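You operate a simulated robot arm through the tools that you are given. There is no shell and no other tool. Be economical: measure what you need, move in short steps, check, and stop when the job is done.

The job below is to be done with a simulated robot arm. You get a single attempt, and the scene is never put back.

JOB
Change the rig's stroke to about 70 mm, lock the stop and prove it.
Fine: vent the rig first; air on again for a test run that shows the new stroke within 2 mm.

The check looks at the end state, three seconds after you hand in, the way a careful person would. Anything else that was tipped, shoved, dropped, spilled or broken makes it a failure.

ROBOT AND FRAMES
A 7-joint arm with a two-finger parallel gripper, fixed in place. Base frame: the origin is at the foot of the arm, x ahead of it, y to its left, z up; the work surface is at about z = 0. Units: mm, degrees, N and s.
With the tool pointing down near the work surface it reaches from about 220 to 580 mm from the base axis. Its first joint turns from -66.0 to 66.0 degrees. Payload 2.5 kg.
The tool frame sits at the grasp point between the pads (the TCP): z along the fingers, y along the line on which they close. The tips reach 23 mm beyond it. The gripper opens to 94 mm. The fingers are 38 mm wide and 10 mm thick; the gripper's body (54 by 96 mm) begins 39 mm behind the TCP.
Orientation is that of the tool frame in the base frame, as a unit quaternion [w, x, y, z]. With the fingers straight down and closing along the base's y, the tool's x points along the base's -x, its y along +y and its z along -z.

CONTROLS
- The arm moves only by the tool drive_tool. Its argument "rows" is a list that holds one entry, the list of rows, each a list of 7 numbers: the turn, a rotation vector about the base's x, y, z in units of 6 degrees (1.0 is 6 degrees), then the shift along the base's x, y, z in units of 25 mm (1.0 is 25 mm), then the finger opening in mm, from 0 to 94. In form: [[[rx, ry, rz, dx, dy, dz, hand], ...]]. A call has 1 to 10 rows; each row shifts and turns the commanded pose from where the row before left it. A call with a number of a shift or a turn outside -1 to 1 is refused whole. Each row takes 0.2 s and may step no farther than 50 mm and 8.6 degrees from the row before; otherwise, or with a gripper value out of range, the whole call is refused. Where a pose cannot be reached the arm comes as near as it can. A force on the tool above 90 N (or 10 N above the force at the start of the call, whichever is more), or a blocked arm, ends the call early, and 0.2 s more pass. Each finger travels about 108 mm/s and halts on what it meets, pressing with about 36 N; the grip force reading is that of the motor and also rises with nothing between the fingers. The clock runs only during rows and for 0.2 s after the last one: add rows that do not move to give the fingers time. It gives the time, the measured TCP pose, the force on the tool (base axes), the opening and the grip force at its end, in the units of the frame above (readings bear some noise), with the torque about the TCP (base axes, N m) and any sound that the robot's microphone picked up, and new pictures: "views" is both (left out), scene, wrist or none.
- Cameras (640 x 400 px; columns grow to the right, rows downward): "scene" is fixed at [110.9, -399.3, 554.6]; the picture's right is [0.89, -0.46, 0.00], its down [-0.21, -0.41, -0.89] and it looks along [0.41, 0.79, -0.46] (base axes); focal length 329 px, centre (320, 200). "wrist" rides on the gripper at [86, 16, -74] in the tool frame; the picture's right is [-0.18, 0.98, 0.00], its down [-0.58, -0.11, -0.81] and it looks along [-0.79, -0.15, 0.59] (tool axes); focal length 243 px, centre (320, 200).
- pixel_to_xyz(camera, pixels): for up to 12 pixels [column, row] of the newest picture of that camera ("zoom" is the newest enlarged one), the place [x, y, z] in the base frame of the surface seen there, good to about 2 mm. It takes no simulated time.
- zoom(camera, box): a new picture of the part [left, top, right, bottom] of that camera's present view, enlarged. It takes no simulated time.
- finish_job(): hands the job in; it is judged then, once.

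Work in short steps. Measure before you move; look again where a grasp or a placing could have gone wrong, and mend it. You have 80 turns and 200 pictures in all, those below and enlarged ones among them. Open the gripper and draw the arm clear of the work before you hand the job in, unless the task says otherwise; then end with one line.

The tools are called by a JSON object that holds its "api" and its "payload". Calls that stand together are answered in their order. drive_tool: Moves the arm, as the interface text tells. Its arguments: {"type":"object","properties":{"rows":{"type":"array","items":{"type":"array","items":{"type":"array","items":{"type":"number"}}}},"views":{"type":"string","enum":["both","scene","wrist","none"]}},"required":["rows"]} The other tools are called the same way: pixel_to_xyz (camera, pixels) gives the place of the surface under pixels of a picture; zoom (camera, box) takes an enlarged picture of a part of a camera's view; finish_job () hands the job in.

At the start:

```text
clock: 0.0
position: [211.5, 264.6, 400.4]
tool_rot: [0.0, 0.001, 1.0, 0.001]
ft_force: [0.0, -0.1, -1.0]
moment: [0.0, 0.02, 0.02]
width: 94.2
grip_force: 0.0
```

scene: 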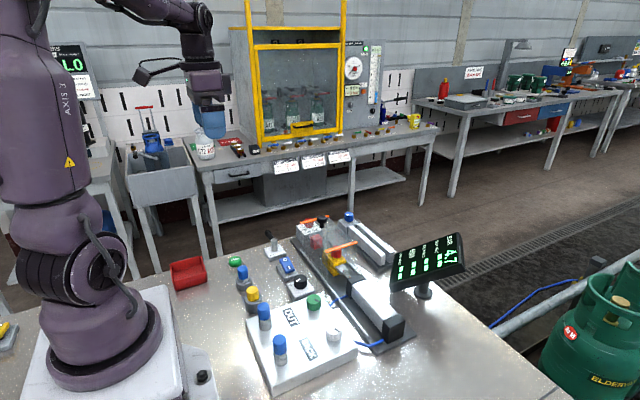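
wrist: 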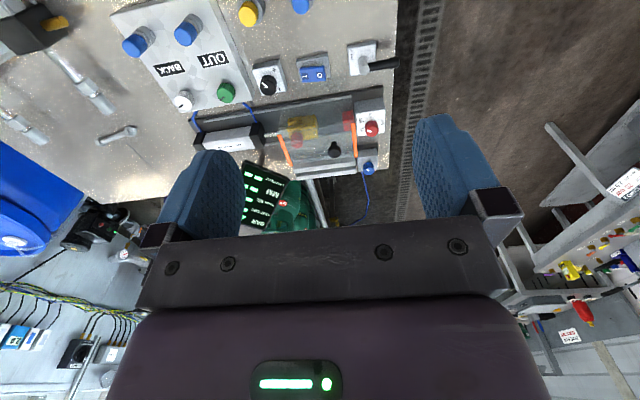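

The rig is around scene pixels (230-470, 210-370). I zoom in on it to read the labels and the display.

{"api": "zoom", "payload": {"camera": "scene", "box": [220, 200, 420, 325]}}

{"api": "zoom", "payload": {"camera": "scene", "box": [380, 225, 476, 285]}}

{"api": "zoom", "payload": {"camera": "wrist", "box": [100, 0, 420, 200]}}

{"api": "zoom", "payload": {"camera": "scene", "box": [220, 270, 420, 395]}}

```text
3.20 times, centred on (320, 262) of scene
```

zoom: 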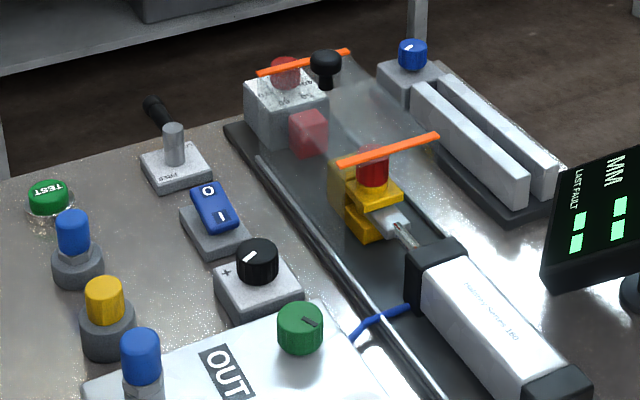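

```text
6.67 times, centred on (428, 255) of scene
```

zoom: 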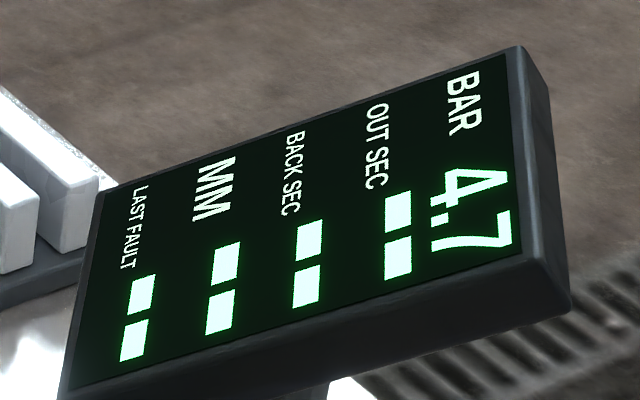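

```text
2.00 times, centred on (260, 100) of wrist
```

zoom: 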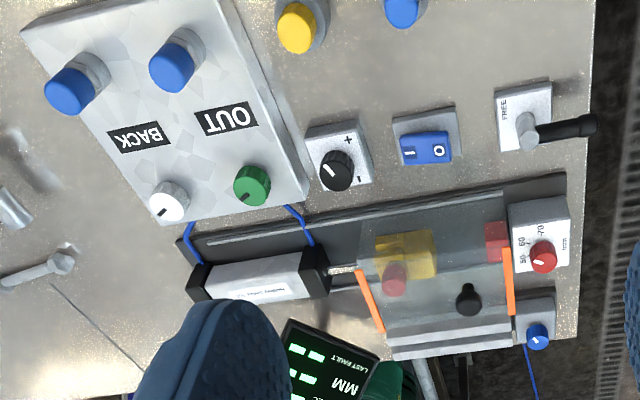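

```text
3.20 times, centred on (320, 332) of scene
```

zoom: 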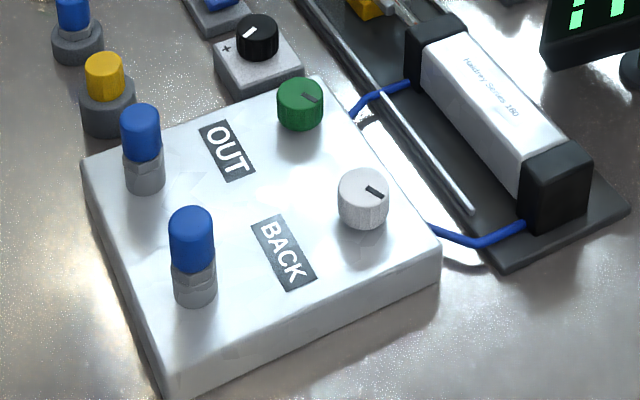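

The layout has a TEST button, a FREE lever, a 0/1 rocker, a +/- knob, a stop block with a scale and a guard. I measure their places from the scene picture.

{"api": "pixel_to_xyz", "payload": {"camera": "scene", "pixels": [[235, 261], [274, 243], [287, 266], [300, 281], [309, 221], [322, 219], [316, 240], [336, 252], [349, 216], [314, 300], [270, 235], [370, 240]]}}

{"api": "zoom", "payload": {"camera": "scene", "box": [285, 205, 365, 255]}}

{"api": "zoom", "payload": {"camera": "wrist", "box": [264, 80, 392, 180]}}

{"api": "zoom", "payload": {"camera": "scene", "box": [220, 220, 316, 280]}}

```text
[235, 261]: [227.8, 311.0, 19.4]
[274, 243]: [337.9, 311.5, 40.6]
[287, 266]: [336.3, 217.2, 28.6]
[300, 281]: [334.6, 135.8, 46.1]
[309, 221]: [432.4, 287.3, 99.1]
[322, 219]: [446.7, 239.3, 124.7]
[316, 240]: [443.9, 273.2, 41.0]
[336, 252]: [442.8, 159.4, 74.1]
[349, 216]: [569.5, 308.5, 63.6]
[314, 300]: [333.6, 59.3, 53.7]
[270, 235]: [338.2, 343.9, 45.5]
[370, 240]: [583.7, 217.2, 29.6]
```

```text
8.00 times, centred on (325, 230) of scene
```

zoom: 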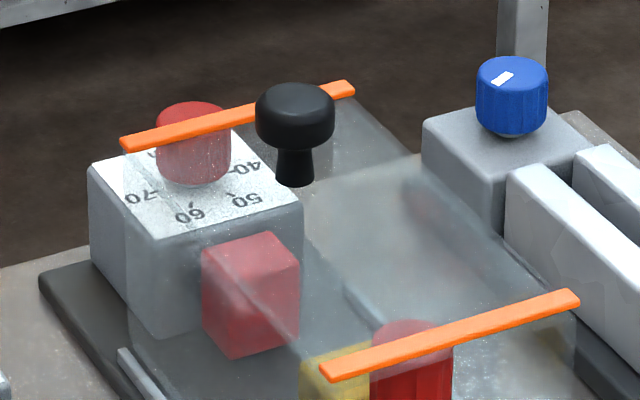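

```text
4.00 times, centred on (328, 130) of wrist
```

zoom: 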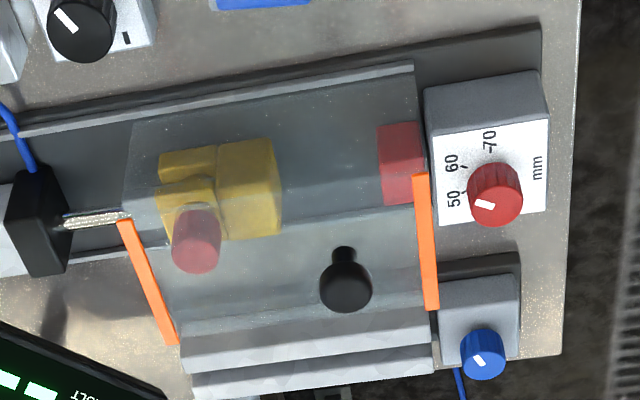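

```text
6.67 times, centred on (268, 250) of scene
```

zoom: 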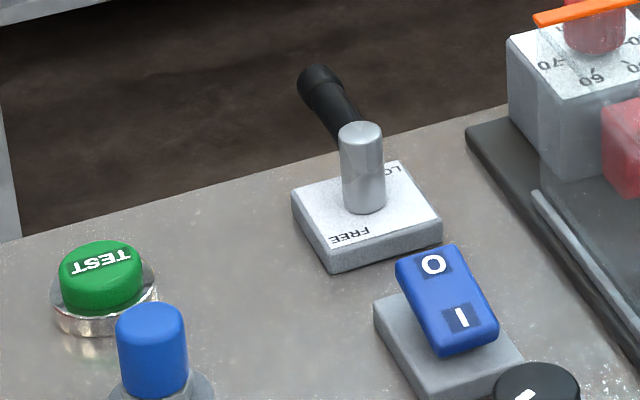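

The lever plate shows FREE and a partly hidden LO.. label. I zoom in on it and on the far blue knob with the wrist camera, without moving.

{"api": "zoom", "payload": {"camera": "wrist", "box": [340, 30, 404, 80]}}

{"api": "pixel_to_xyz", "payload": {"camera": "wrist", "pixels": [[371, 128], [388, 66], [363, 64], [368, 165], [334, 150], [285, 150], [355, 153], [304, 73], [321, 73], [268, 86], [312, 122], [350, 60]]}}

```text
8.00 times, centred on (372, 55) of wrist
```

zoom: 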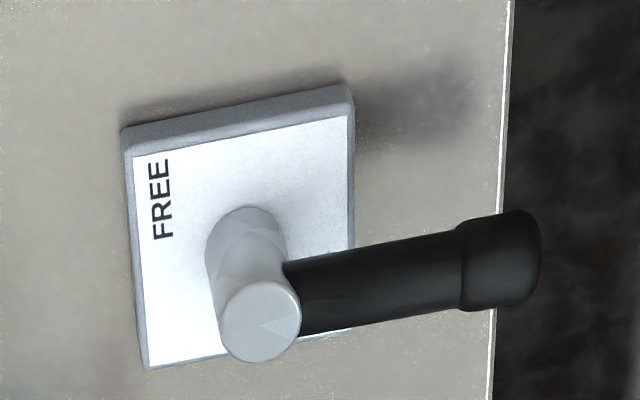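

```text
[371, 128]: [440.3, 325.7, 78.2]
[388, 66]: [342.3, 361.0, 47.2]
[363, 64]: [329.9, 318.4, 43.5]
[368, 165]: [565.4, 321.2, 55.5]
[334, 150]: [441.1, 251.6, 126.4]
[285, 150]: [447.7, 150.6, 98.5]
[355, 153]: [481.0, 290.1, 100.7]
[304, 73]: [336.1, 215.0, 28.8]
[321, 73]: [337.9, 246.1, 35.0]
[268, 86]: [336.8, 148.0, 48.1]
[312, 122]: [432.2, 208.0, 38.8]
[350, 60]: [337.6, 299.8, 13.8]
```

The lever points +y (away from FREE), so it is probably at LOCK, and the rocker's "1" end is down with 0 raised at about (337, 246, 35). I move closed fingers above the 0 end first.

{"api": "drive_tool", "payload": {"rows": [[[0, 0, 0, 1, -0.1, -1, 60], [0, 0, 0, 1, -0.1, -1, 30], [0, 0, 0, 1, -0.1, -1, 0], [0, 0, 0, 1, -0.1, -1, 0], [0, 0, 0, 1, -0.1, -1, 0], [0, 0, 0, 0, 0, -1, 0], [0, 0, 0, 0, 0, -1, 0], [0, 0, 0, 0, 0, -1, 0], [0, 0, 0, 0, 0, -1, 0], [0, 0, 0, 0, 0, -1, 0]]]}}

```text
clock: 2.2
position: [333.8, 253.5, 150.3]
tool_rot: [0.0, 0.0, 1.0, 0.0]
ft_force: [0.3, 0.6, 0.0]
moment: [0.01, 0.03, 0.02]
width: 0.0
grip_force: 36.0
```

scene: 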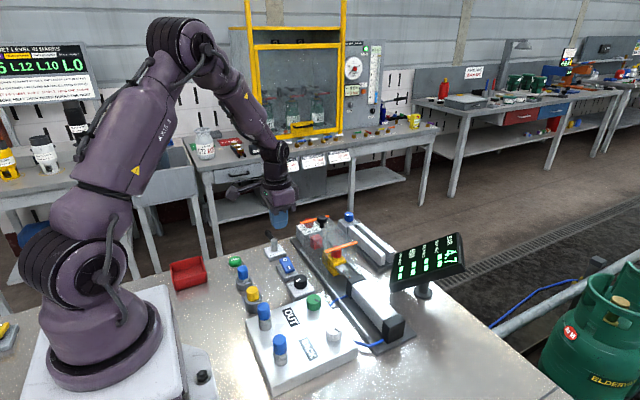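
wrist: 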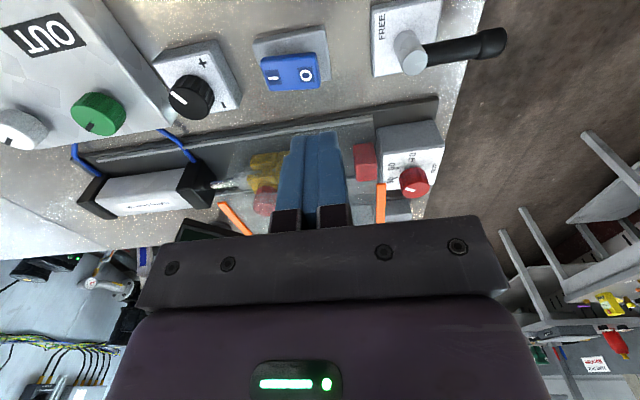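

I zoom the wrist view on the dial and rocker while close, before pressing.

{"api": "zoom", "payload": {"camera": "wrist", "box": [340, 110, 460, 230]}}

{"api": "pixel_to_xyz", "payload": {"camera": "wrist", "pixels": [[272, 76], [305, 74], [290, 74], [410, 47], [490, 42], [440, 52], [414, 180], [440, 130], [380, 130], [366, 160]]}}

```text
3.33 times, centred on (400, 170) of wrist
```

zoom: 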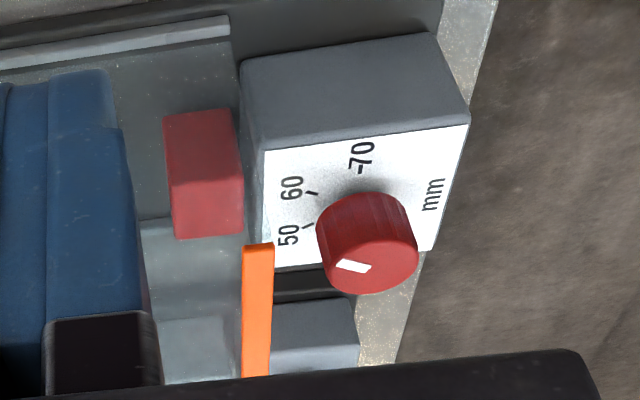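

```text
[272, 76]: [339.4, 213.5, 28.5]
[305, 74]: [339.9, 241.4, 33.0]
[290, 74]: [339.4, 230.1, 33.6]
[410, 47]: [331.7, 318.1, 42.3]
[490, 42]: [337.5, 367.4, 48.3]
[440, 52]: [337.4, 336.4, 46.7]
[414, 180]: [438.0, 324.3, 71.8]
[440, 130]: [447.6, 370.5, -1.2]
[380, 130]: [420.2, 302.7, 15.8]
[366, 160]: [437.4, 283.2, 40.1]
```

The dial points a little below 50. Now I press the rocker's 0 end, moving to (338, 246) with the tips going down to about z = 26.

{"api": "drive_tool", "payload": {"rows": [[[0, 0, 0, 0.16, -0.26, -1, 0], [0, 0, 0, 0, 0, -1, 0], [0, 0, 0, 0, 0, -1, 0], [0, 0, 0, 0, 0, -0.6, 0], [0, 0, 0, 0, 0, -0.2, 0], [0, 0, 0, 0, 0, -0.2, 0], [0, 0, 0, 0, 0, 0, 0]]], "views": "scene"}}

{"api": "zoom", "payload": {"camera": "scene", "box": [220, 200, 476, 360]}}

```text
clock: 3.8
position: [340.6, 248.9, 52.2]
tool_rot: [0.001, -0.001, 1.0, 0.002]
ft_force: [-23.2, -3.8, 64.9]
moment: [-0.66, 0.61, -0.22]
width: 0.1
grip_force: 35.9
```

scene: 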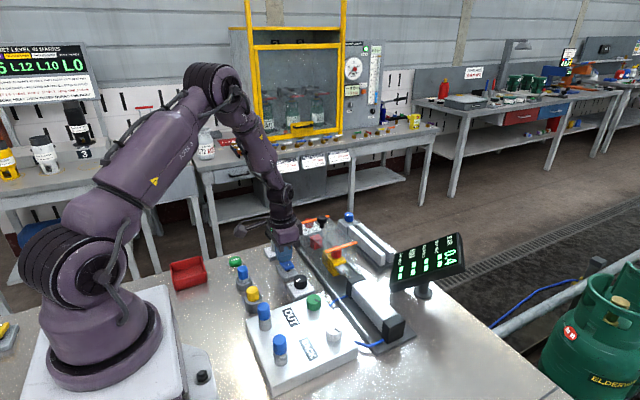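

```text
2.50 times, centred on (348, 280) of scene
```

zoom: 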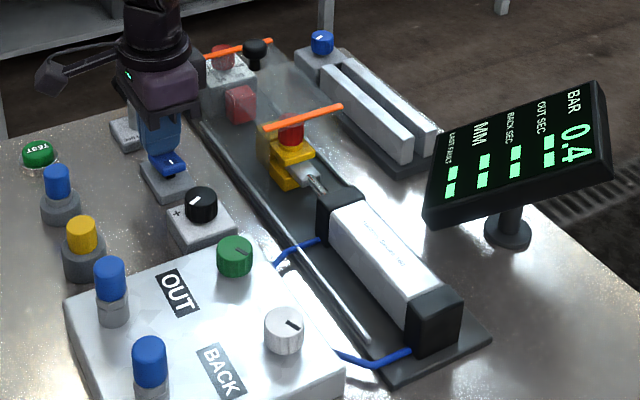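

BAR has dropped to 0.4 and is still falling, so the rocker is the vent. I lift off, check the display, and go above the spot on the +x side of the lever handle.

{"api": "drive_tool", "payload": {"rows": [[[0, 0, 0, 0, 0, 1, 0], [0, 0, 0, 0, 0, 1, 0], [0, 0, 0, 0.3, 1, 0.8, 0], [0, 0, 0, 0.4, 1, 0, 0], [0, 0, 0, 0.4, 1, 0, 0], [0, 0, 0, 0.36, 1, 0, 0], [0, 0, 0, 0, 0.4, 0, 0]]]}}

{"api": "zoom", "payload": {"camera": "scene", "box": [220, 200, 476, 360]}}

{"api": "zoom", "payload": {"camera": "wrist", "box": [200, 0, 440, 150]}}

```text
clock: 5.4
position: [375.9, 356.1, 119.0]
tool_rot: [0.0, 0.0, 1.0, 0.0]
ft_force: [0.1, -0.4, 0.7]
moment: [0.01, -0.02, -0.01]
width: 0.0
grip_force: 35.6
```

scene: 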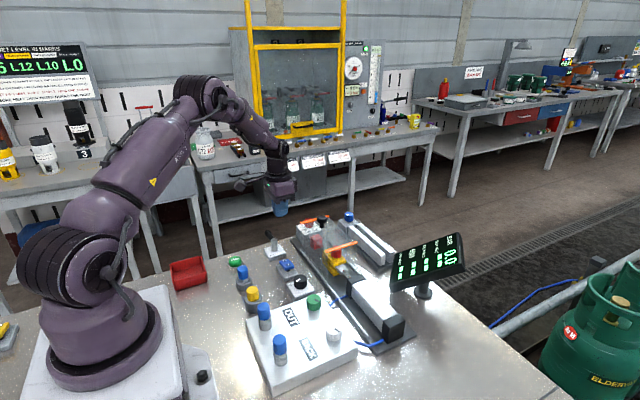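
wrist: 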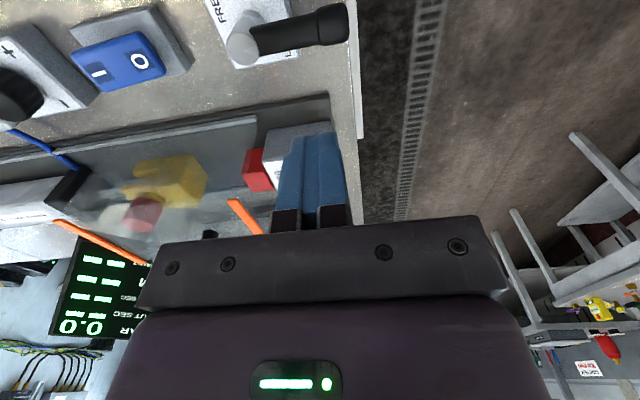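

```text
2.50 times, centred on (348, 280) of scene
```

zoom: 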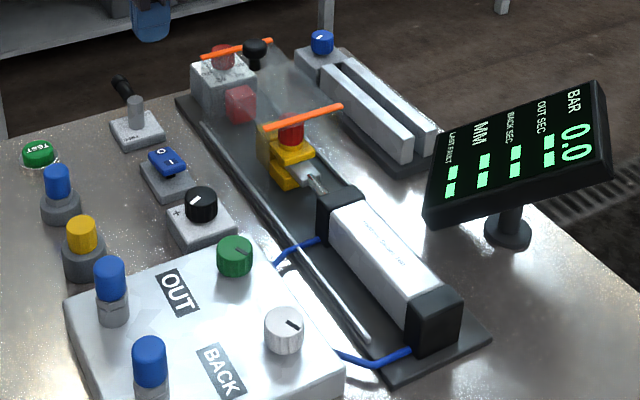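

```text
2.67 times, centred on (320, 75) of wrist
```

zoom: 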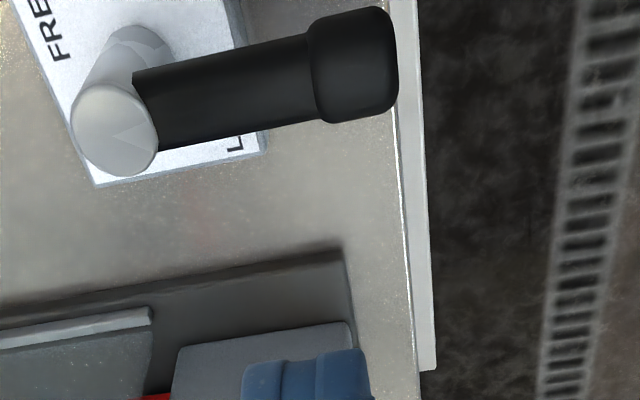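

BAR reads 0.0, so the rig is vented. I lower the closed fingers beside the handle and push it gently toward -x.

{"api": "drive_tool", "payload": {"rows": [[[0, 0, 0, 0, 0, -1, 0], [0, 0, 0, 0, 0, -1, 0], [0, 0, 0, 0, 0, -0.36, 0], [0, 0, 0, -0.4, 0, 0, 0], [0, 0, 0, -0.4, 0, 0, 0], [0, 0, 0, -0.4, 0, 0, 0], [0, 0, 0, -0.4, -0.1, 0, 0], [0, 0, 0, 0, 0, 0, 0]]]}}

{"api": "zoom", "payload": {"camera": "scene", "box": [220, 200, 348, 280]}}

```text
clock: 7.2
position: [337.2, 354.9, 60.5]
tool_rot: [0.0, 0.0, 1.0, -0.001]
ft_force: [1.3, 0.9, 0.2]
moment: [0.03, 0.04, -0.01]
width: 0.0
grip_force: 35.6
```

scene: 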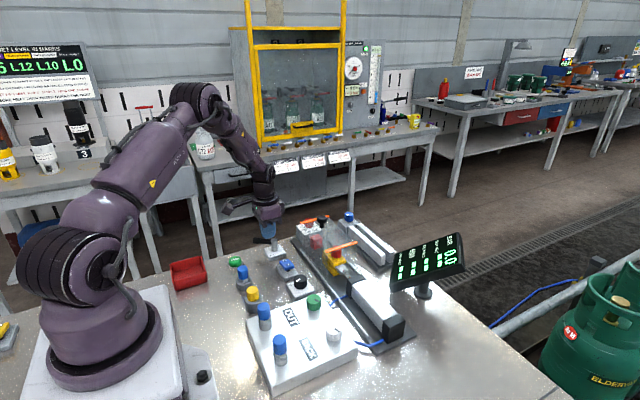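
wrist: 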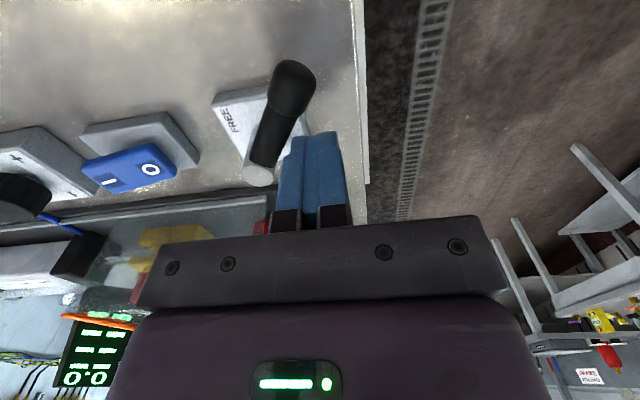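

```text
5.00 times, centred on (284, 240) of scene
```

zoom: 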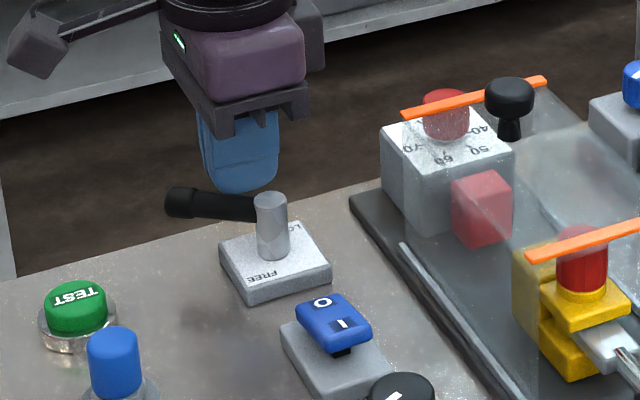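

The lever swings freely about its post, now pointing toward -x,+y. I continue around: move to -x, then push toward -y.

{"api": "drive_tool", "payload": {"rows": [[[0, 0, 0, -0.5, 0.2, 0, 0], [0, 0, 0, -0.5, 0, 0, 0], [0, 0, 0, -0.5, 0, 0, 0], [0, 0, 0, 0, -0.5, 0, 0], [0, 0, 0, 0, -0.5, 0, 0], [0, 0, 0, 0, -0.5, 0, 0], [0, 0, 0, 0, 0, 0, 0]]]}}

{"api": "zoom", "payload": {"camera": "scene", "box": [220, 200, 348, 280]}}

```text
clock: 8.7
position: [299.2, 335.4, 62.4]
tool_rot: [0.007, -0.007, 1.0, 0.018]
ft_force: [1.5, 8.4, -5.4]
moment: [0.21, -0.07, -0.09]
width: 0.2
grip_force: 36.0
stopped in row 7: the force on the tool passed its limit at 95 N (the readings are from after the stop); the commanded pose is now the measured one
```

scene: 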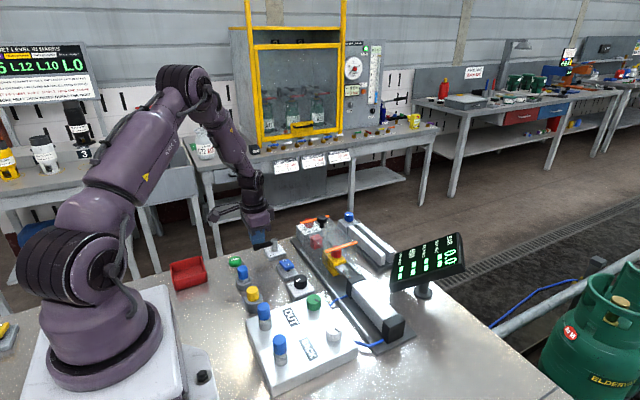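
wrist: 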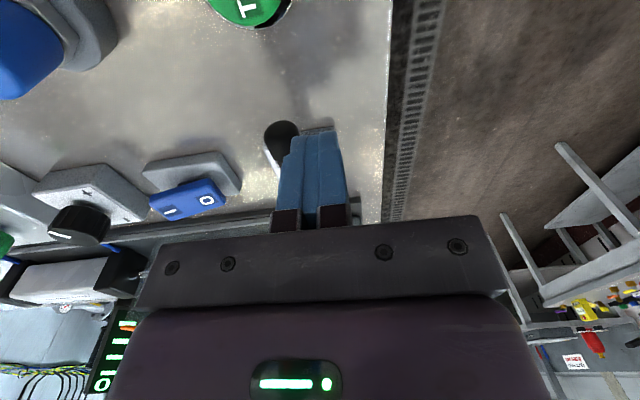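

```text
5.00 times, centred on (284, 240) of scene
```

zoom: 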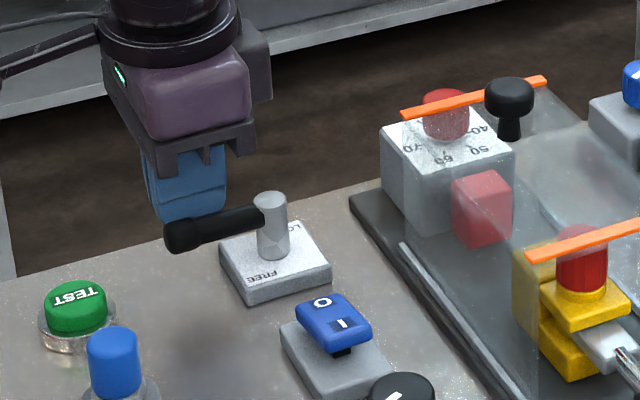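

The lever met its end stop pointing about -x, roughly 90-100° from LOCK, so it should be FREE now. I back off, rise, and look at the red dial from nearer.

{"api": "drive_tool", "payload": {"rows": [[[0, 0, 0, 0, 0.5, 0, 0], [0, 0, 0, 0, 0.2, 1, 0], [0, 0, 0, 0, 0, 1, 0], [0, 0, 0, 0.5, -0.3, 1, 0], [0, 0, 0, 0.5, -0.3, 1, 20], [0, 0, 0, 0.5, -0.3, 1, 40], [0, 0, 0, 0, 0, 0, 60]]]}}

{"api": "zoom", "payload": {"camera": "scene", "box": [240, 200, 368, 280]}}

{"api": "zoom", "payload": {"camera": "wrist", "box": [200, 0, 440, 150]}}

```text
clock: 10.3
position: [338.3, 329.5, 189.2]
tool_rot: [0.007, -0.005, 1.0, 0.016]
ft_force: [-0.3, 0.0, 1.0]
moment: [-0.02, 0.01, 0.02]
width: 60.0
grip_force: 0.0
```

scene: 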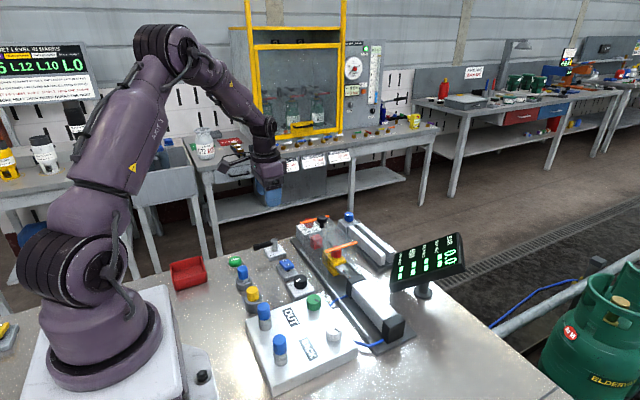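
wrist: 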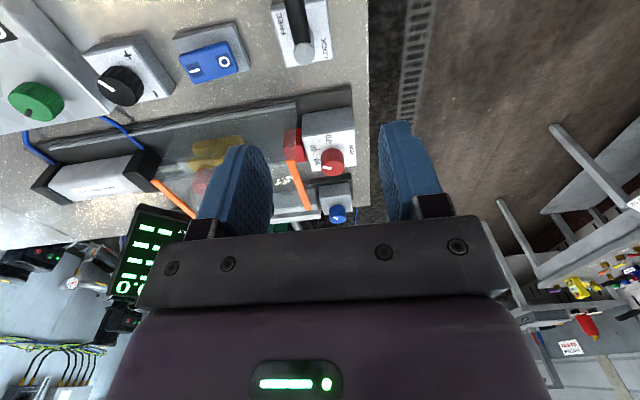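

```text
5.00 times, centred on (304, 240) of scene
```

zoom: 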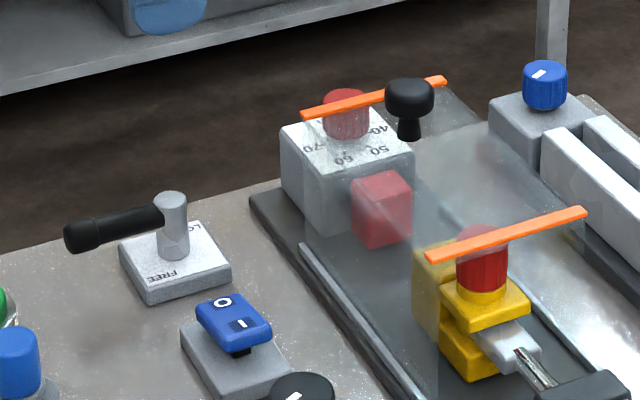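

```text
2.67 times, centred on (320, 75) of wrist
```

zoom: 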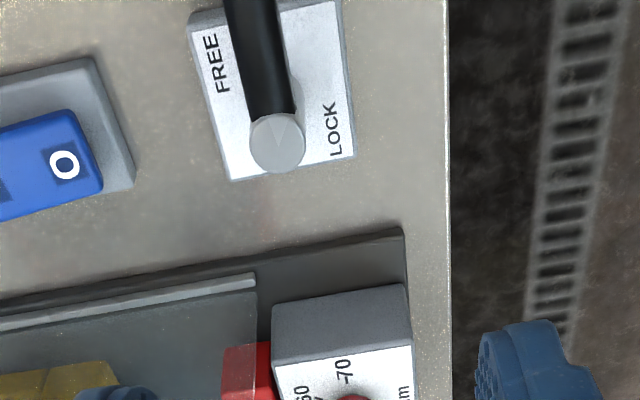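

Lever is at FREE. Now I zoom the wrist view on the dial at (332,160) and measure it.

{"api": "zoom", "payload": {"camera": "wrist", "box": [270, 100, 370, 230]}}

{"api": "pixel_to_xyz", "payload": {"camera": "wrist", "pixels": [[322, 164], [341, 164], [332, 170], [332, 158], [328, 166], [332, 140], [304, 140], [355, 135], [350, 115], [293, 164], [309, 207], [292, 140]]}}

```text
3.08 times, centred on (320, 165) of wrist
```

zoom: 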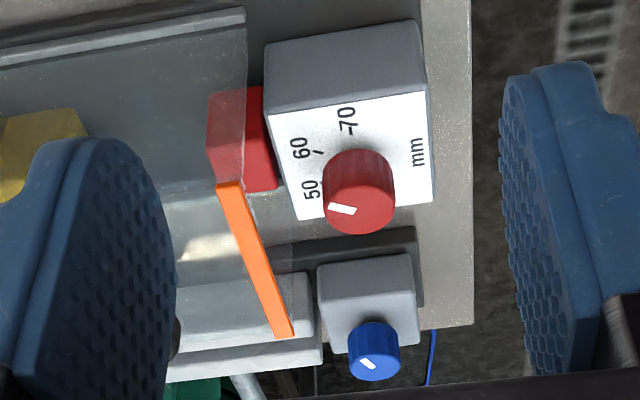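

```text
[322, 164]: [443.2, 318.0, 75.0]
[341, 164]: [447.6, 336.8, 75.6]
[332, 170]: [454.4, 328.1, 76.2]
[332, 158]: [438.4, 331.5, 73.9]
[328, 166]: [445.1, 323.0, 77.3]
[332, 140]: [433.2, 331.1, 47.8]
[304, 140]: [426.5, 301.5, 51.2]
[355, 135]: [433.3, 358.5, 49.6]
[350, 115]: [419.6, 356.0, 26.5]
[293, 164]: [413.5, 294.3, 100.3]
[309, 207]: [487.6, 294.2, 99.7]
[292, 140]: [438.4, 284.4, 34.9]
```

Knob centre is about (445.5, 327.5), top z≈77. I zoom tighter from both cameras to get the tick angles.

{"api": "zoom", "payload": {"camera": "wrist", "box": [305, 125, 353, 185]}}

{"api": "pixel_to_xyz", "payload": {"camera": "zoom", "pixels": [[135, 185], [160, 115], [85, 100], [250, 110], [255, 300], [190, 310]]}}

{"api": "zoom", "payload": {"camera": "scene", "box": [292, 210, 332, 250]}}

```text
6.67 times, centred on (329, 155) of wrist
```

zoom: 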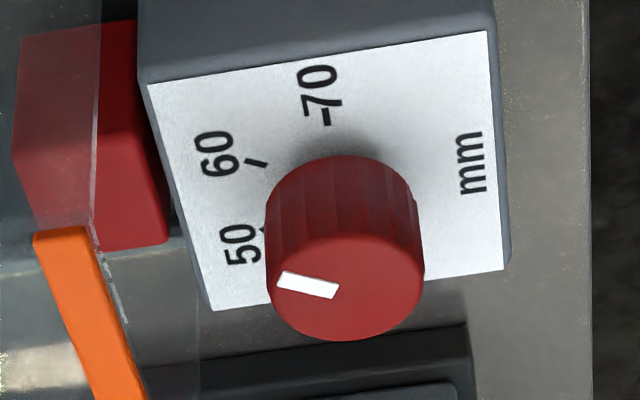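

```text
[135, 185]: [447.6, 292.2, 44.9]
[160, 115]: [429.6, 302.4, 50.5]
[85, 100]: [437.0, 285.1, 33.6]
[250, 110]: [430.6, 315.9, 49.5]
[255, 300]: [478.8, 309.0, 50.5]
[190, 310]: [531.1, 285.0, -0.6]
```

```text
10.00 times, centred on (312, 230) of scene
```

zoom: 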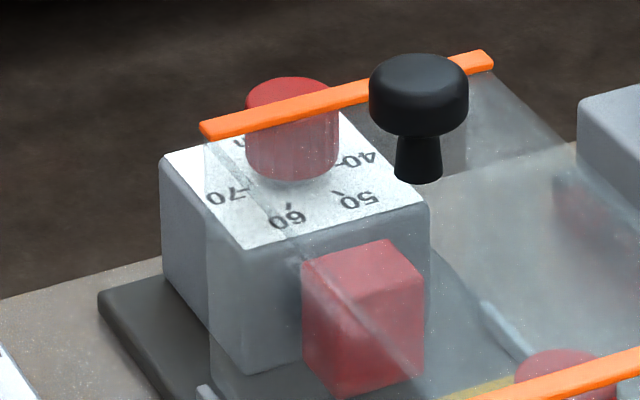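

The ticks lie about 60° apart and the pointer sits near 60, so 70 needs about -60° (clockwise seen from above). I correct the small tilt, move over the knob, and yaw -60° so the fingers close along roughly x and the camera bracket stays off the guard.

{"api": "drive_tool", "payload": {"rows": [[[-0.305, 0.134, -0.095, 0, 0, 0, 40], [0, 0, -1, 0.43, 0, 0, 40], [0, 0, -1, 0.43, 0, 0, 40], [0, 0, -1, 0.43, 0, 0, 40], [0, 0, -1, 0.43, 0, 0, 40], [0, 0, -1, 0.43, 0, 0, 40], [0, 0, -1, 0.43, 0, 0, 40], [0, 0, -1, 0.43, 0, 0, 40], [0, 0, -1, 0.43, 0, 0, 40], [0, 0, -1, 0.43, -0.08, 0, 40]]], "views": "none"}}

{"api": "drive_tool", "payload": {"rows": [[[0, 0, -1, 0.42, 0, 0, 40], [0, 0, -1, 0, 0, 0, 40], [0, 0, -1, 0, 0, 0, 40], [0, 0, -1, 0, 0, 0, 40], [0, 0, -1, 0, 0, 0, 40], [0, 0, -1, 0, 0, 0, 40], [0, 0, 0, 0, 0, 0, 40]]]}}

```text
clock: 12.5
position: [433.5, 328.4, 186.0]
tool_rot: [-0.001, 0.454, 0.891, 0.0]
ft_force: [0.2, -0.3, -0.4]
moment: [-0.02, -0.05, 0.01]
width: 39.9
grip_force: 0.0
```

```text
clock: 14.1
position: [444.5, 328.7, 187.7]
tool_rot: [-0.001, 0.706, 0.708, 0.0]
ft_force: [-0.3, -1.2, 0.6]
moment: [0.01, -0.01, 0.01]
width: 40.2
grip_force: 0.1
```

scene: 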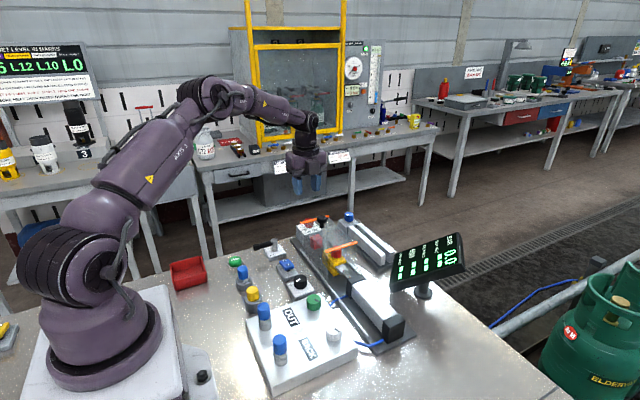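
wrist: 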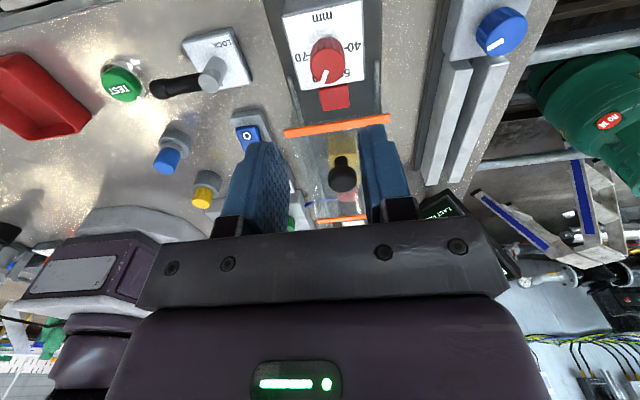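

The yaw is now -90° and this view shows the dial from the far side at (327,62). I zoom on it to verify the pointer and the centre.

{"api": "zoom", "payload": {"camera": "wrist", "box": [270, 0, 400, 140]}}

{"api": "pixel_to_xyz", "payload": {"camera": "wrist", "pixels": [[327, 64], [311, 64], [343, 64], [327, 78], [327, 52], [336, 131], [290, 134], [386, 119], [334, 99], [343, 176]]}}

```text
2.86 times, centred on (335, 70) of wrist
```

zoom: 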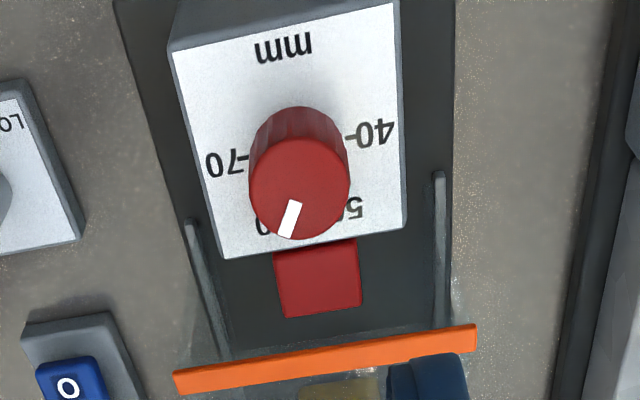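

```text
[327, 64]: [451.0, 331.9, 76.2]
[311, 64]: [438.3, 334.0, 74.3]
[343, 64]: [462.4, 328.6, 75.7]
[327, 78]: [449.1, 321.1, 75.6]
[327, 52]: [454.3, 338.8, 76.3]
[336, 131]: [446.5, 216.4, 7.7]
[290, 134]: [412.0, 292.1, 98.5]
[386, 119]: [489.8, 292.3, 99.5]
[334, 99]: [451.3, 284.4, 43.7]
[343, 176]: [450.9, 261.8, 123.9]
```

The dial shows 40, 50, 60, 70 and the pointer is at about 60. I sample the knob's top rim more closely to fix its centre.

{"api": "zoom", "payload": {"camera": "wrist", "box": [300, 30, 356, 90]}}

{"api": "pixel_to_xyz", "payload": {"camera": "zoom", "pixels": [[220, 245], [420, 235], [325, 335], [318, 150], [320, 240], [250, 310], [390, 300], [250, 180], [390, 170]]}}

```text
6.67 times, centred on (328, 60) of wrist
```

zoom: 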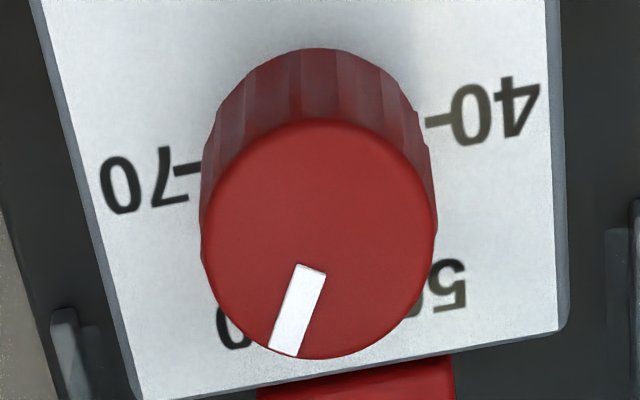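

```text
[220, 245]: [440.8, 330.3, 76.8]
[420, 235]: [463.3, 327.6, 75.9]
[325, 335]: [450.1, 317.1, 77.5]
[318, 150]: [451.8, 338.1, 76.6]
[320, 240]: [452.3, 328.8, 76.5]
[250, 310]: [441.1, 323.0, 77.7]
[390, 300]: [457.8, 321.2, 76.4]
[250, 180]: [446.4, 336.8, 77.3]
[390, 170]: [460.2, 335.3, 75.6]
```

The knob centre averages to about (450.5, 329) with radius ≈ 12-13. I yaw back to -60°, centre over it and descend with a 36 mm opening, without closing yet.

{"api": "drive_tool", "payload": {"rows": [[[0, 0, 1, 0.24, 0, 0, 36], [0, 0, 1, 0, 0, 0, 36], [0, 0, 1, 0, 0, 0, 36], [0, 0, 1, 0, 0, 0, 36], [0, 0, 1, 0, 0, 0, 36], [0, 0, 0, 0, 0, -1, 36], [0, 0, 0, 0, 0, -1, 36], [0, 0, 0, 0, 0, -1, 36], [0, 0, 0, 0, 0, 0, 36]]]}}

{"api": "zoom", "payload": {"camera": "scene", "box": [270, 170, 366, 250]}}

```text
clock: 16.1
position: [449.6, 328.4, 113.0]
tool_rot: [-0.001, 0.499, 0.867, 0.0]
ft_force: [-0.5, 0.1, 0.3]
moment: [0.01, 0.01, 0.01]
width: 35.8
grip_force: 0.1
```

scene: 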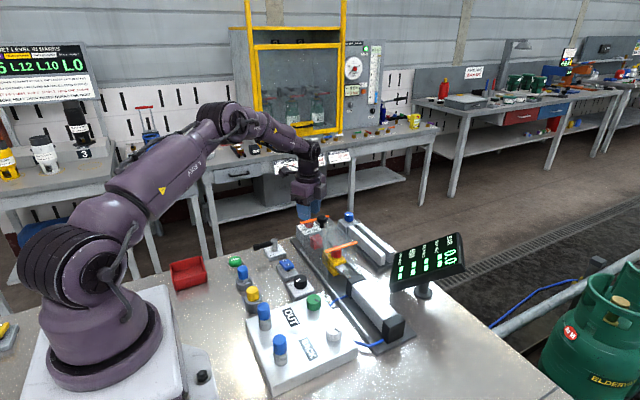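
wrist: 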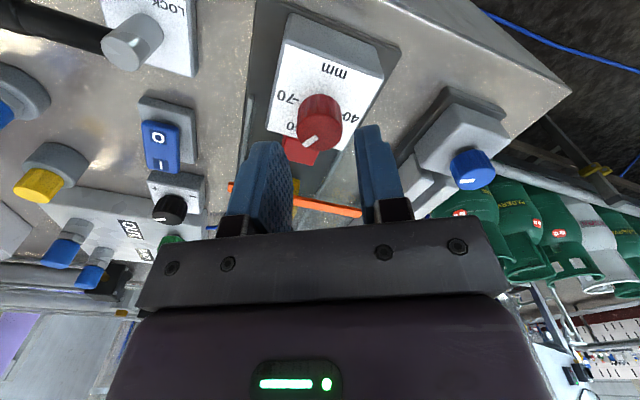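

```text
5.00 times, centred on (318, 210) of scene
```

zoom: 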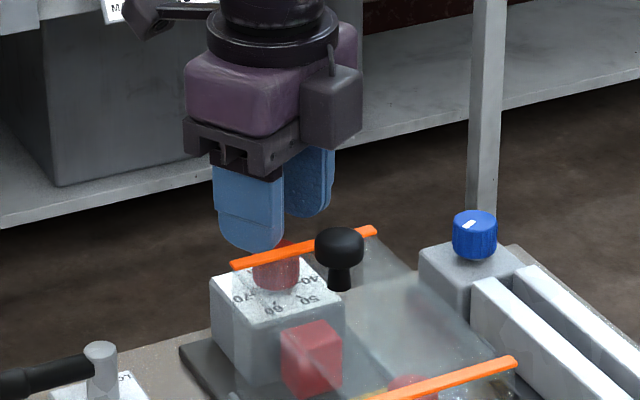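

The fingers straddle the knob (wrist column ≈320) and clear the orange bar. I lower 36 mm and close.

{"api": "drive_tool", "payload": {"rows": [[[0, 0, 0, 0.03, 0.03, -0.7, 36], [0, 0, 0, 0, 0, -0.7, 36], [0, 0, 0, 0, 0, 0, 26], [0, 0, 0, 0, 0, 0, 20], [0, 0, 0, 0, 0, 0, 20]]]}}

{"api": "zoom", "payload": {"camera": "wrist", "box": [220, 50, 440, 230]}}

```text
clock: 17.3
position: [450.4, 327.1, 77.2]
tool_rot: [-0.001, 0.5, 0.866, -0.001]
ft_force: [-13.8, -9.8, 8.3]
moment: [0.33, -0.08, 0.0]
width: 25.8
grip_force: 45.0
```

scene: 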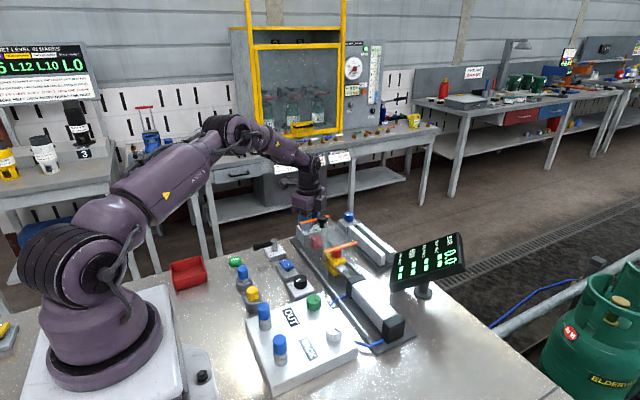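
wrist: 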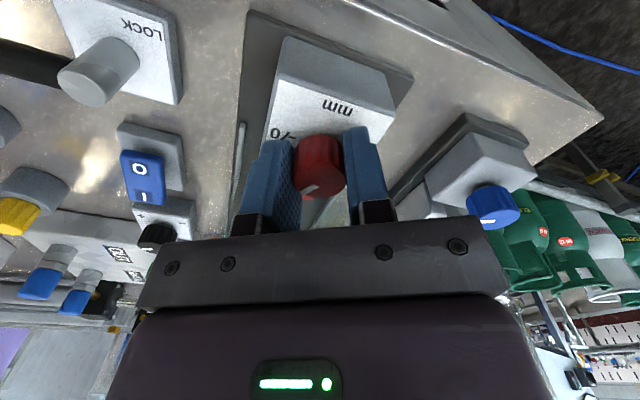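

```text
2.22 times, centred on (330, 140) of wrist
```

zoom: 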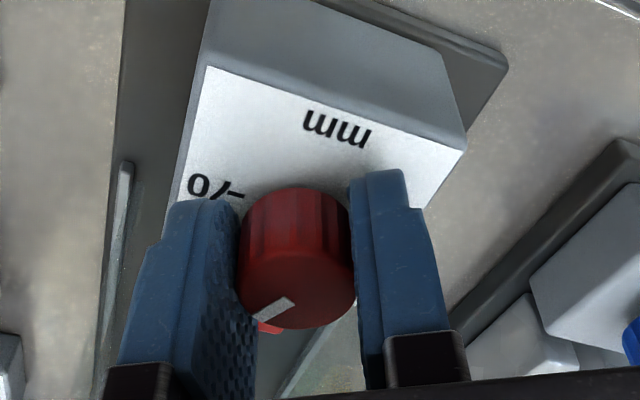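

The knob is gripped at 25.8 mm. I turn it -54° in 6° rows with a slight recentring, then read the pointer.

{"api": "drive_tool", "payload": {"rows": [[[0, 0, -0.5, -0.04, -0.03, 0, 20], [0, 0, -1, 0, 0, 0, 20], [0, 0, -1, 0, 0, 0, 20], [0, 0, -1, 0, 0, 0, 20], [0, 0, -1, 0, 0, 0, 20], [0, 0, -1, 0, 0, 0, 20], [0, 0, -1, 0, 0, 0, 20], [0, 0, -1, 0, 0, 0, 20], [0, 0, -1, 0, 0, 0, 20], [0, 0, -0.5, 0, 0, 0, 20]]]}}

{"api": "zoom", "payload": {"camera": "wrist", "box": [220, 50, 440, 230]}}

{"api": "zoom", "payload": {"camera": "scene", "box": [270, 170, 366, 250]}}

```text
clock: 19.5
position: [449.3, 327.4, 77.0]
tool_rot: [-0.001, 0.839, 0.545, 0.001]
ft_force: [9.0, 6.3, -25.2]
moment: [0.73, -0.75, 0.0]
width: 25.5
grip_force: 44.7
```

scene: 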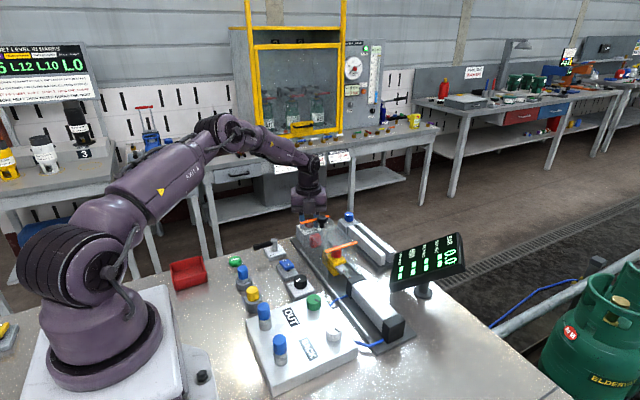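
wrist: 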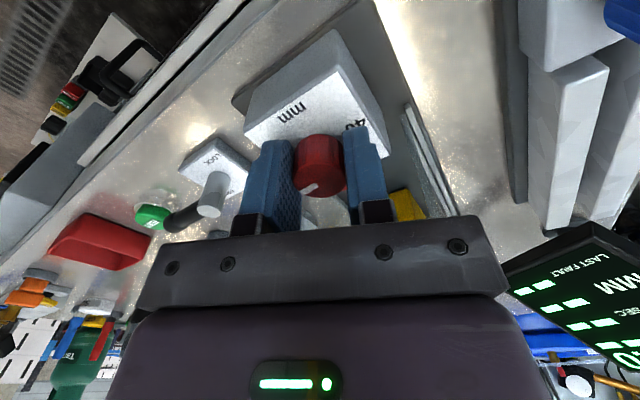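

```text
2.22 times, centred on (330, 140) of wrist
```

zoom: 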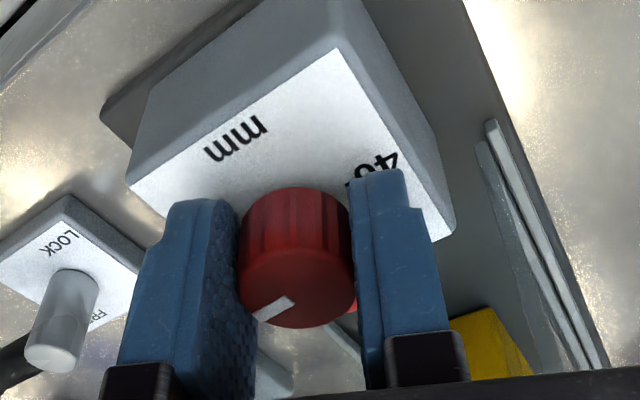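

```text
5.00 times, centred on (318, 210) of scene
```

zoom: 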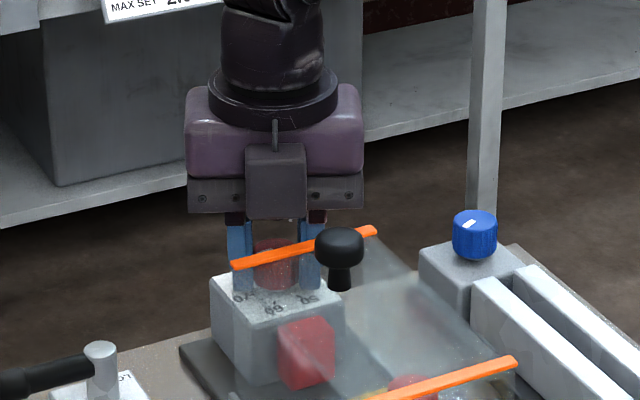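

The knob turned with the fingers (no slip). I release, rise, and check the pointer and whether the red stop moved.

{"api": "drive_tool", "payload": {"rows": [[[0, 0, 0, 0, 0, 0, 34], [0, 0, 0, 0, 0, 0, 34], [0, 0, 0, 0, 0, 0.8, 34], [0, 0, 0, 0, 0, 0.8, 34], [0, 0, 0.8, 0, 0, 1, 34], [0, 0, 0.8, 0, 0, 1, 34], [0, 0, 0.8, 0, 0, 1, 34], [0, 0, 0.8, 0, 0, 0, 34], [0, 0, 0.8, 0, 0, 0, 34]]]}}

{"api": "zoom", "payload": {"camera": "wrist", "box": [270, 0, 400, 140]}}

{"api": "zoom", "payload": {"camera": "scene", "box": [240, 200, 368, 280]}}

```text
clock: 21.5
position: [451.2, 327.0, 192.7]
tool_rot: [-0.001, 0.706, 0.708, 0.001]
ft_force: [-0.4, -1.4, -0.9]
moment: [0.02, 0.02, 0.01]
width: 33.8
grip_force: 0.1
```

scene: 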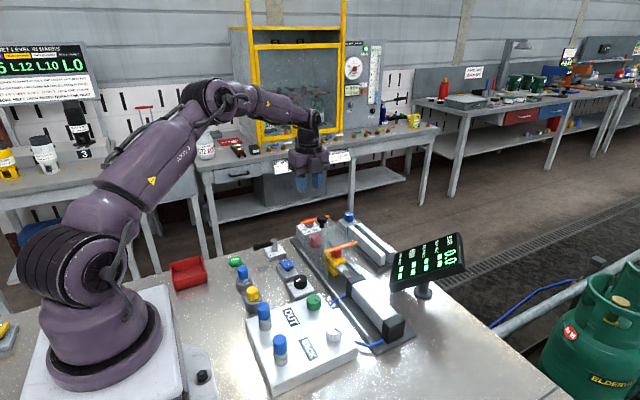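
wrist: 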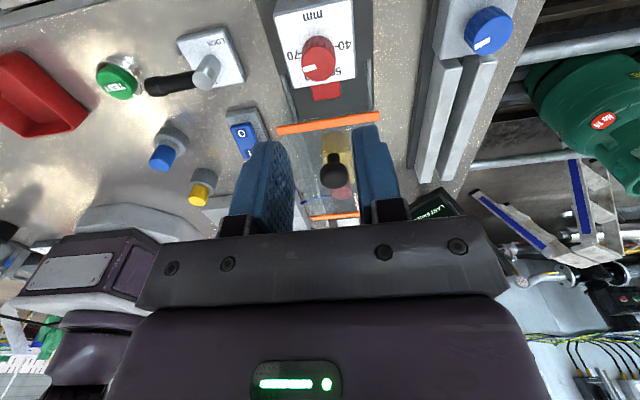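

```text
2.86 times, centred on (335, 70) of wrist
```

zoom: 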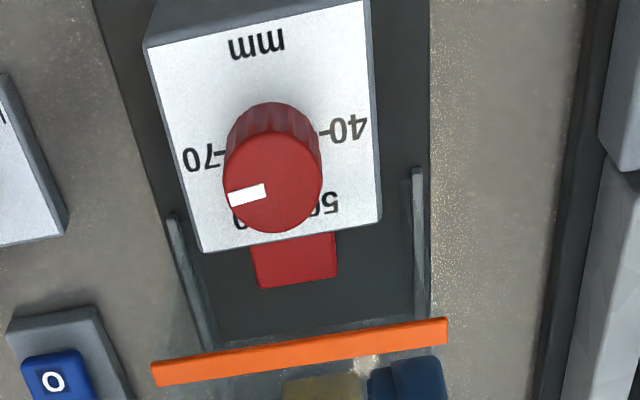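

```text
5.00 times, centred on (304, 240) of scene
```

zoom: 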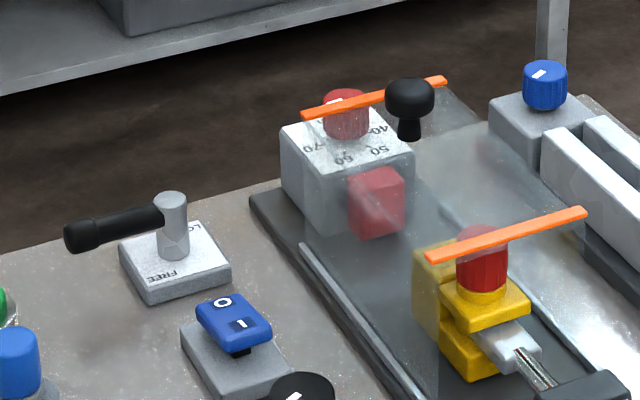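

The pointer is now at about 70 and the red stop has drawn back. Next I lock: I measure the lever's present place and the nearby plungers.

{"api": "pixel_to_xyz", "payload": {"camera": "scene", "pixels": [[257, 247], [265, 245], [274, 240], [243, 268], [252, 290], [235, 261], [273, 255]]}}

{"api": "pixel_to_xyz", "payload": {"camera": "wrist", "pixels": [[150, 86], [175, 83], [205, 72], [163, 158], [198, 194]]}}

```text
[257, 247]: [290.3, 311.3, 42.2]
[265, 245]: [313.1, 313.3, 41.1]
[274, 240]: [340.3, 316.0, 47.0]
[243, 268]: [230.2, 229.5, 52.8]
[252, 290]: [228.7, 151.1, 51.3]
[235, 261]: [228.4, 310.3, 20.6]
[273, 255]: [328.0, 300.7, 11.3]
```

```text
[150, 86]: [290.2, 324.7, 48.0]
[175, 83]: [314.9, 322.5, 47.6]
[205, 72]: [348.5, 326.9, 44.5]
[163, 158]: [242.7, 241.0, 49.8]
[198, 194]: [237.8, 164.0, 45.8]
```

The handle lies along y≈316 from x≈282 to 330. I go to (292, 283), to the -y side of it, with closed fingers.

{"api": "drive_tool", "payload": {"rows": [[[0, 0, 0, -1, -0.25, 0, 0], [0, 0, 0, -1, -0.25, 0, 0], [0, 0, 0, -1, -0.25, 0, 0], [0, 0, 0, -1, -0.25, 0, 0], [0, 0, 0, -1, -0.25, 0, 0], [0, 0, 0, -1, -0.25, 0, 0], [0, 0, 0, -0.37, -0.26, -0.7, 0], [0, 0, 0, 0, 0, -1, 0], [0, 0, 0, 0, 0, -1, 0], [0, 0, 0, 0, 0, 0, 0]]]}}

{"api": "zoom", "payload": {"camera": "scene", "box": [220, 200, 348, 280]}}

```text
clock: 23.7
position: [291.0, 285.0, 124.7]
tool_rot: [0.0, 0.706, 0.708, 0.001]
ft_force: [0.0, 0.1, 0.8]
moment: [0.03, 0.0, -0.03]
width: 0.1
grip_force: 36.5
```

scene: 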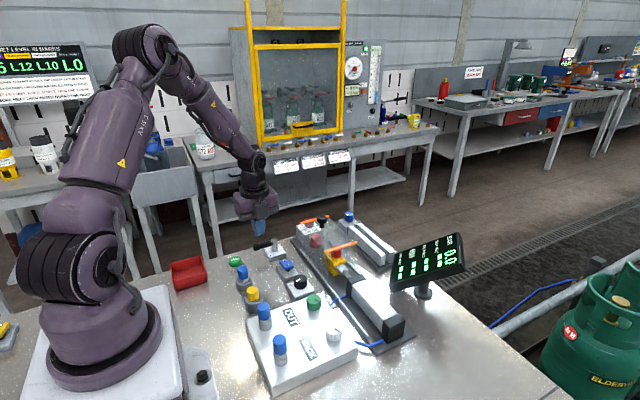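
wrist: 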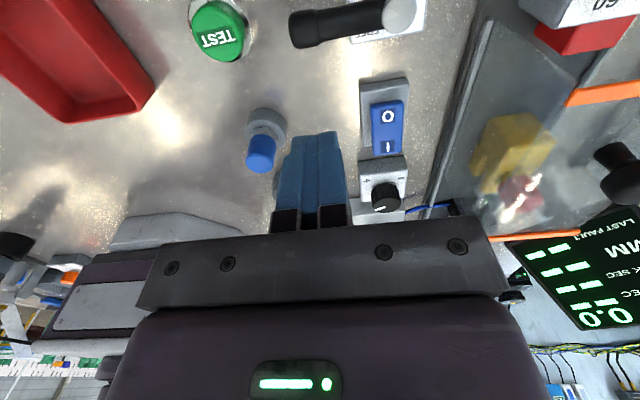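

```text
5.00 times, centred on (284, 240) of scene
```

zoom: 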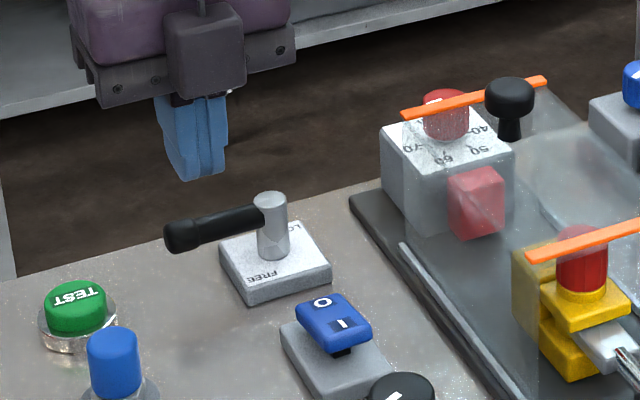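

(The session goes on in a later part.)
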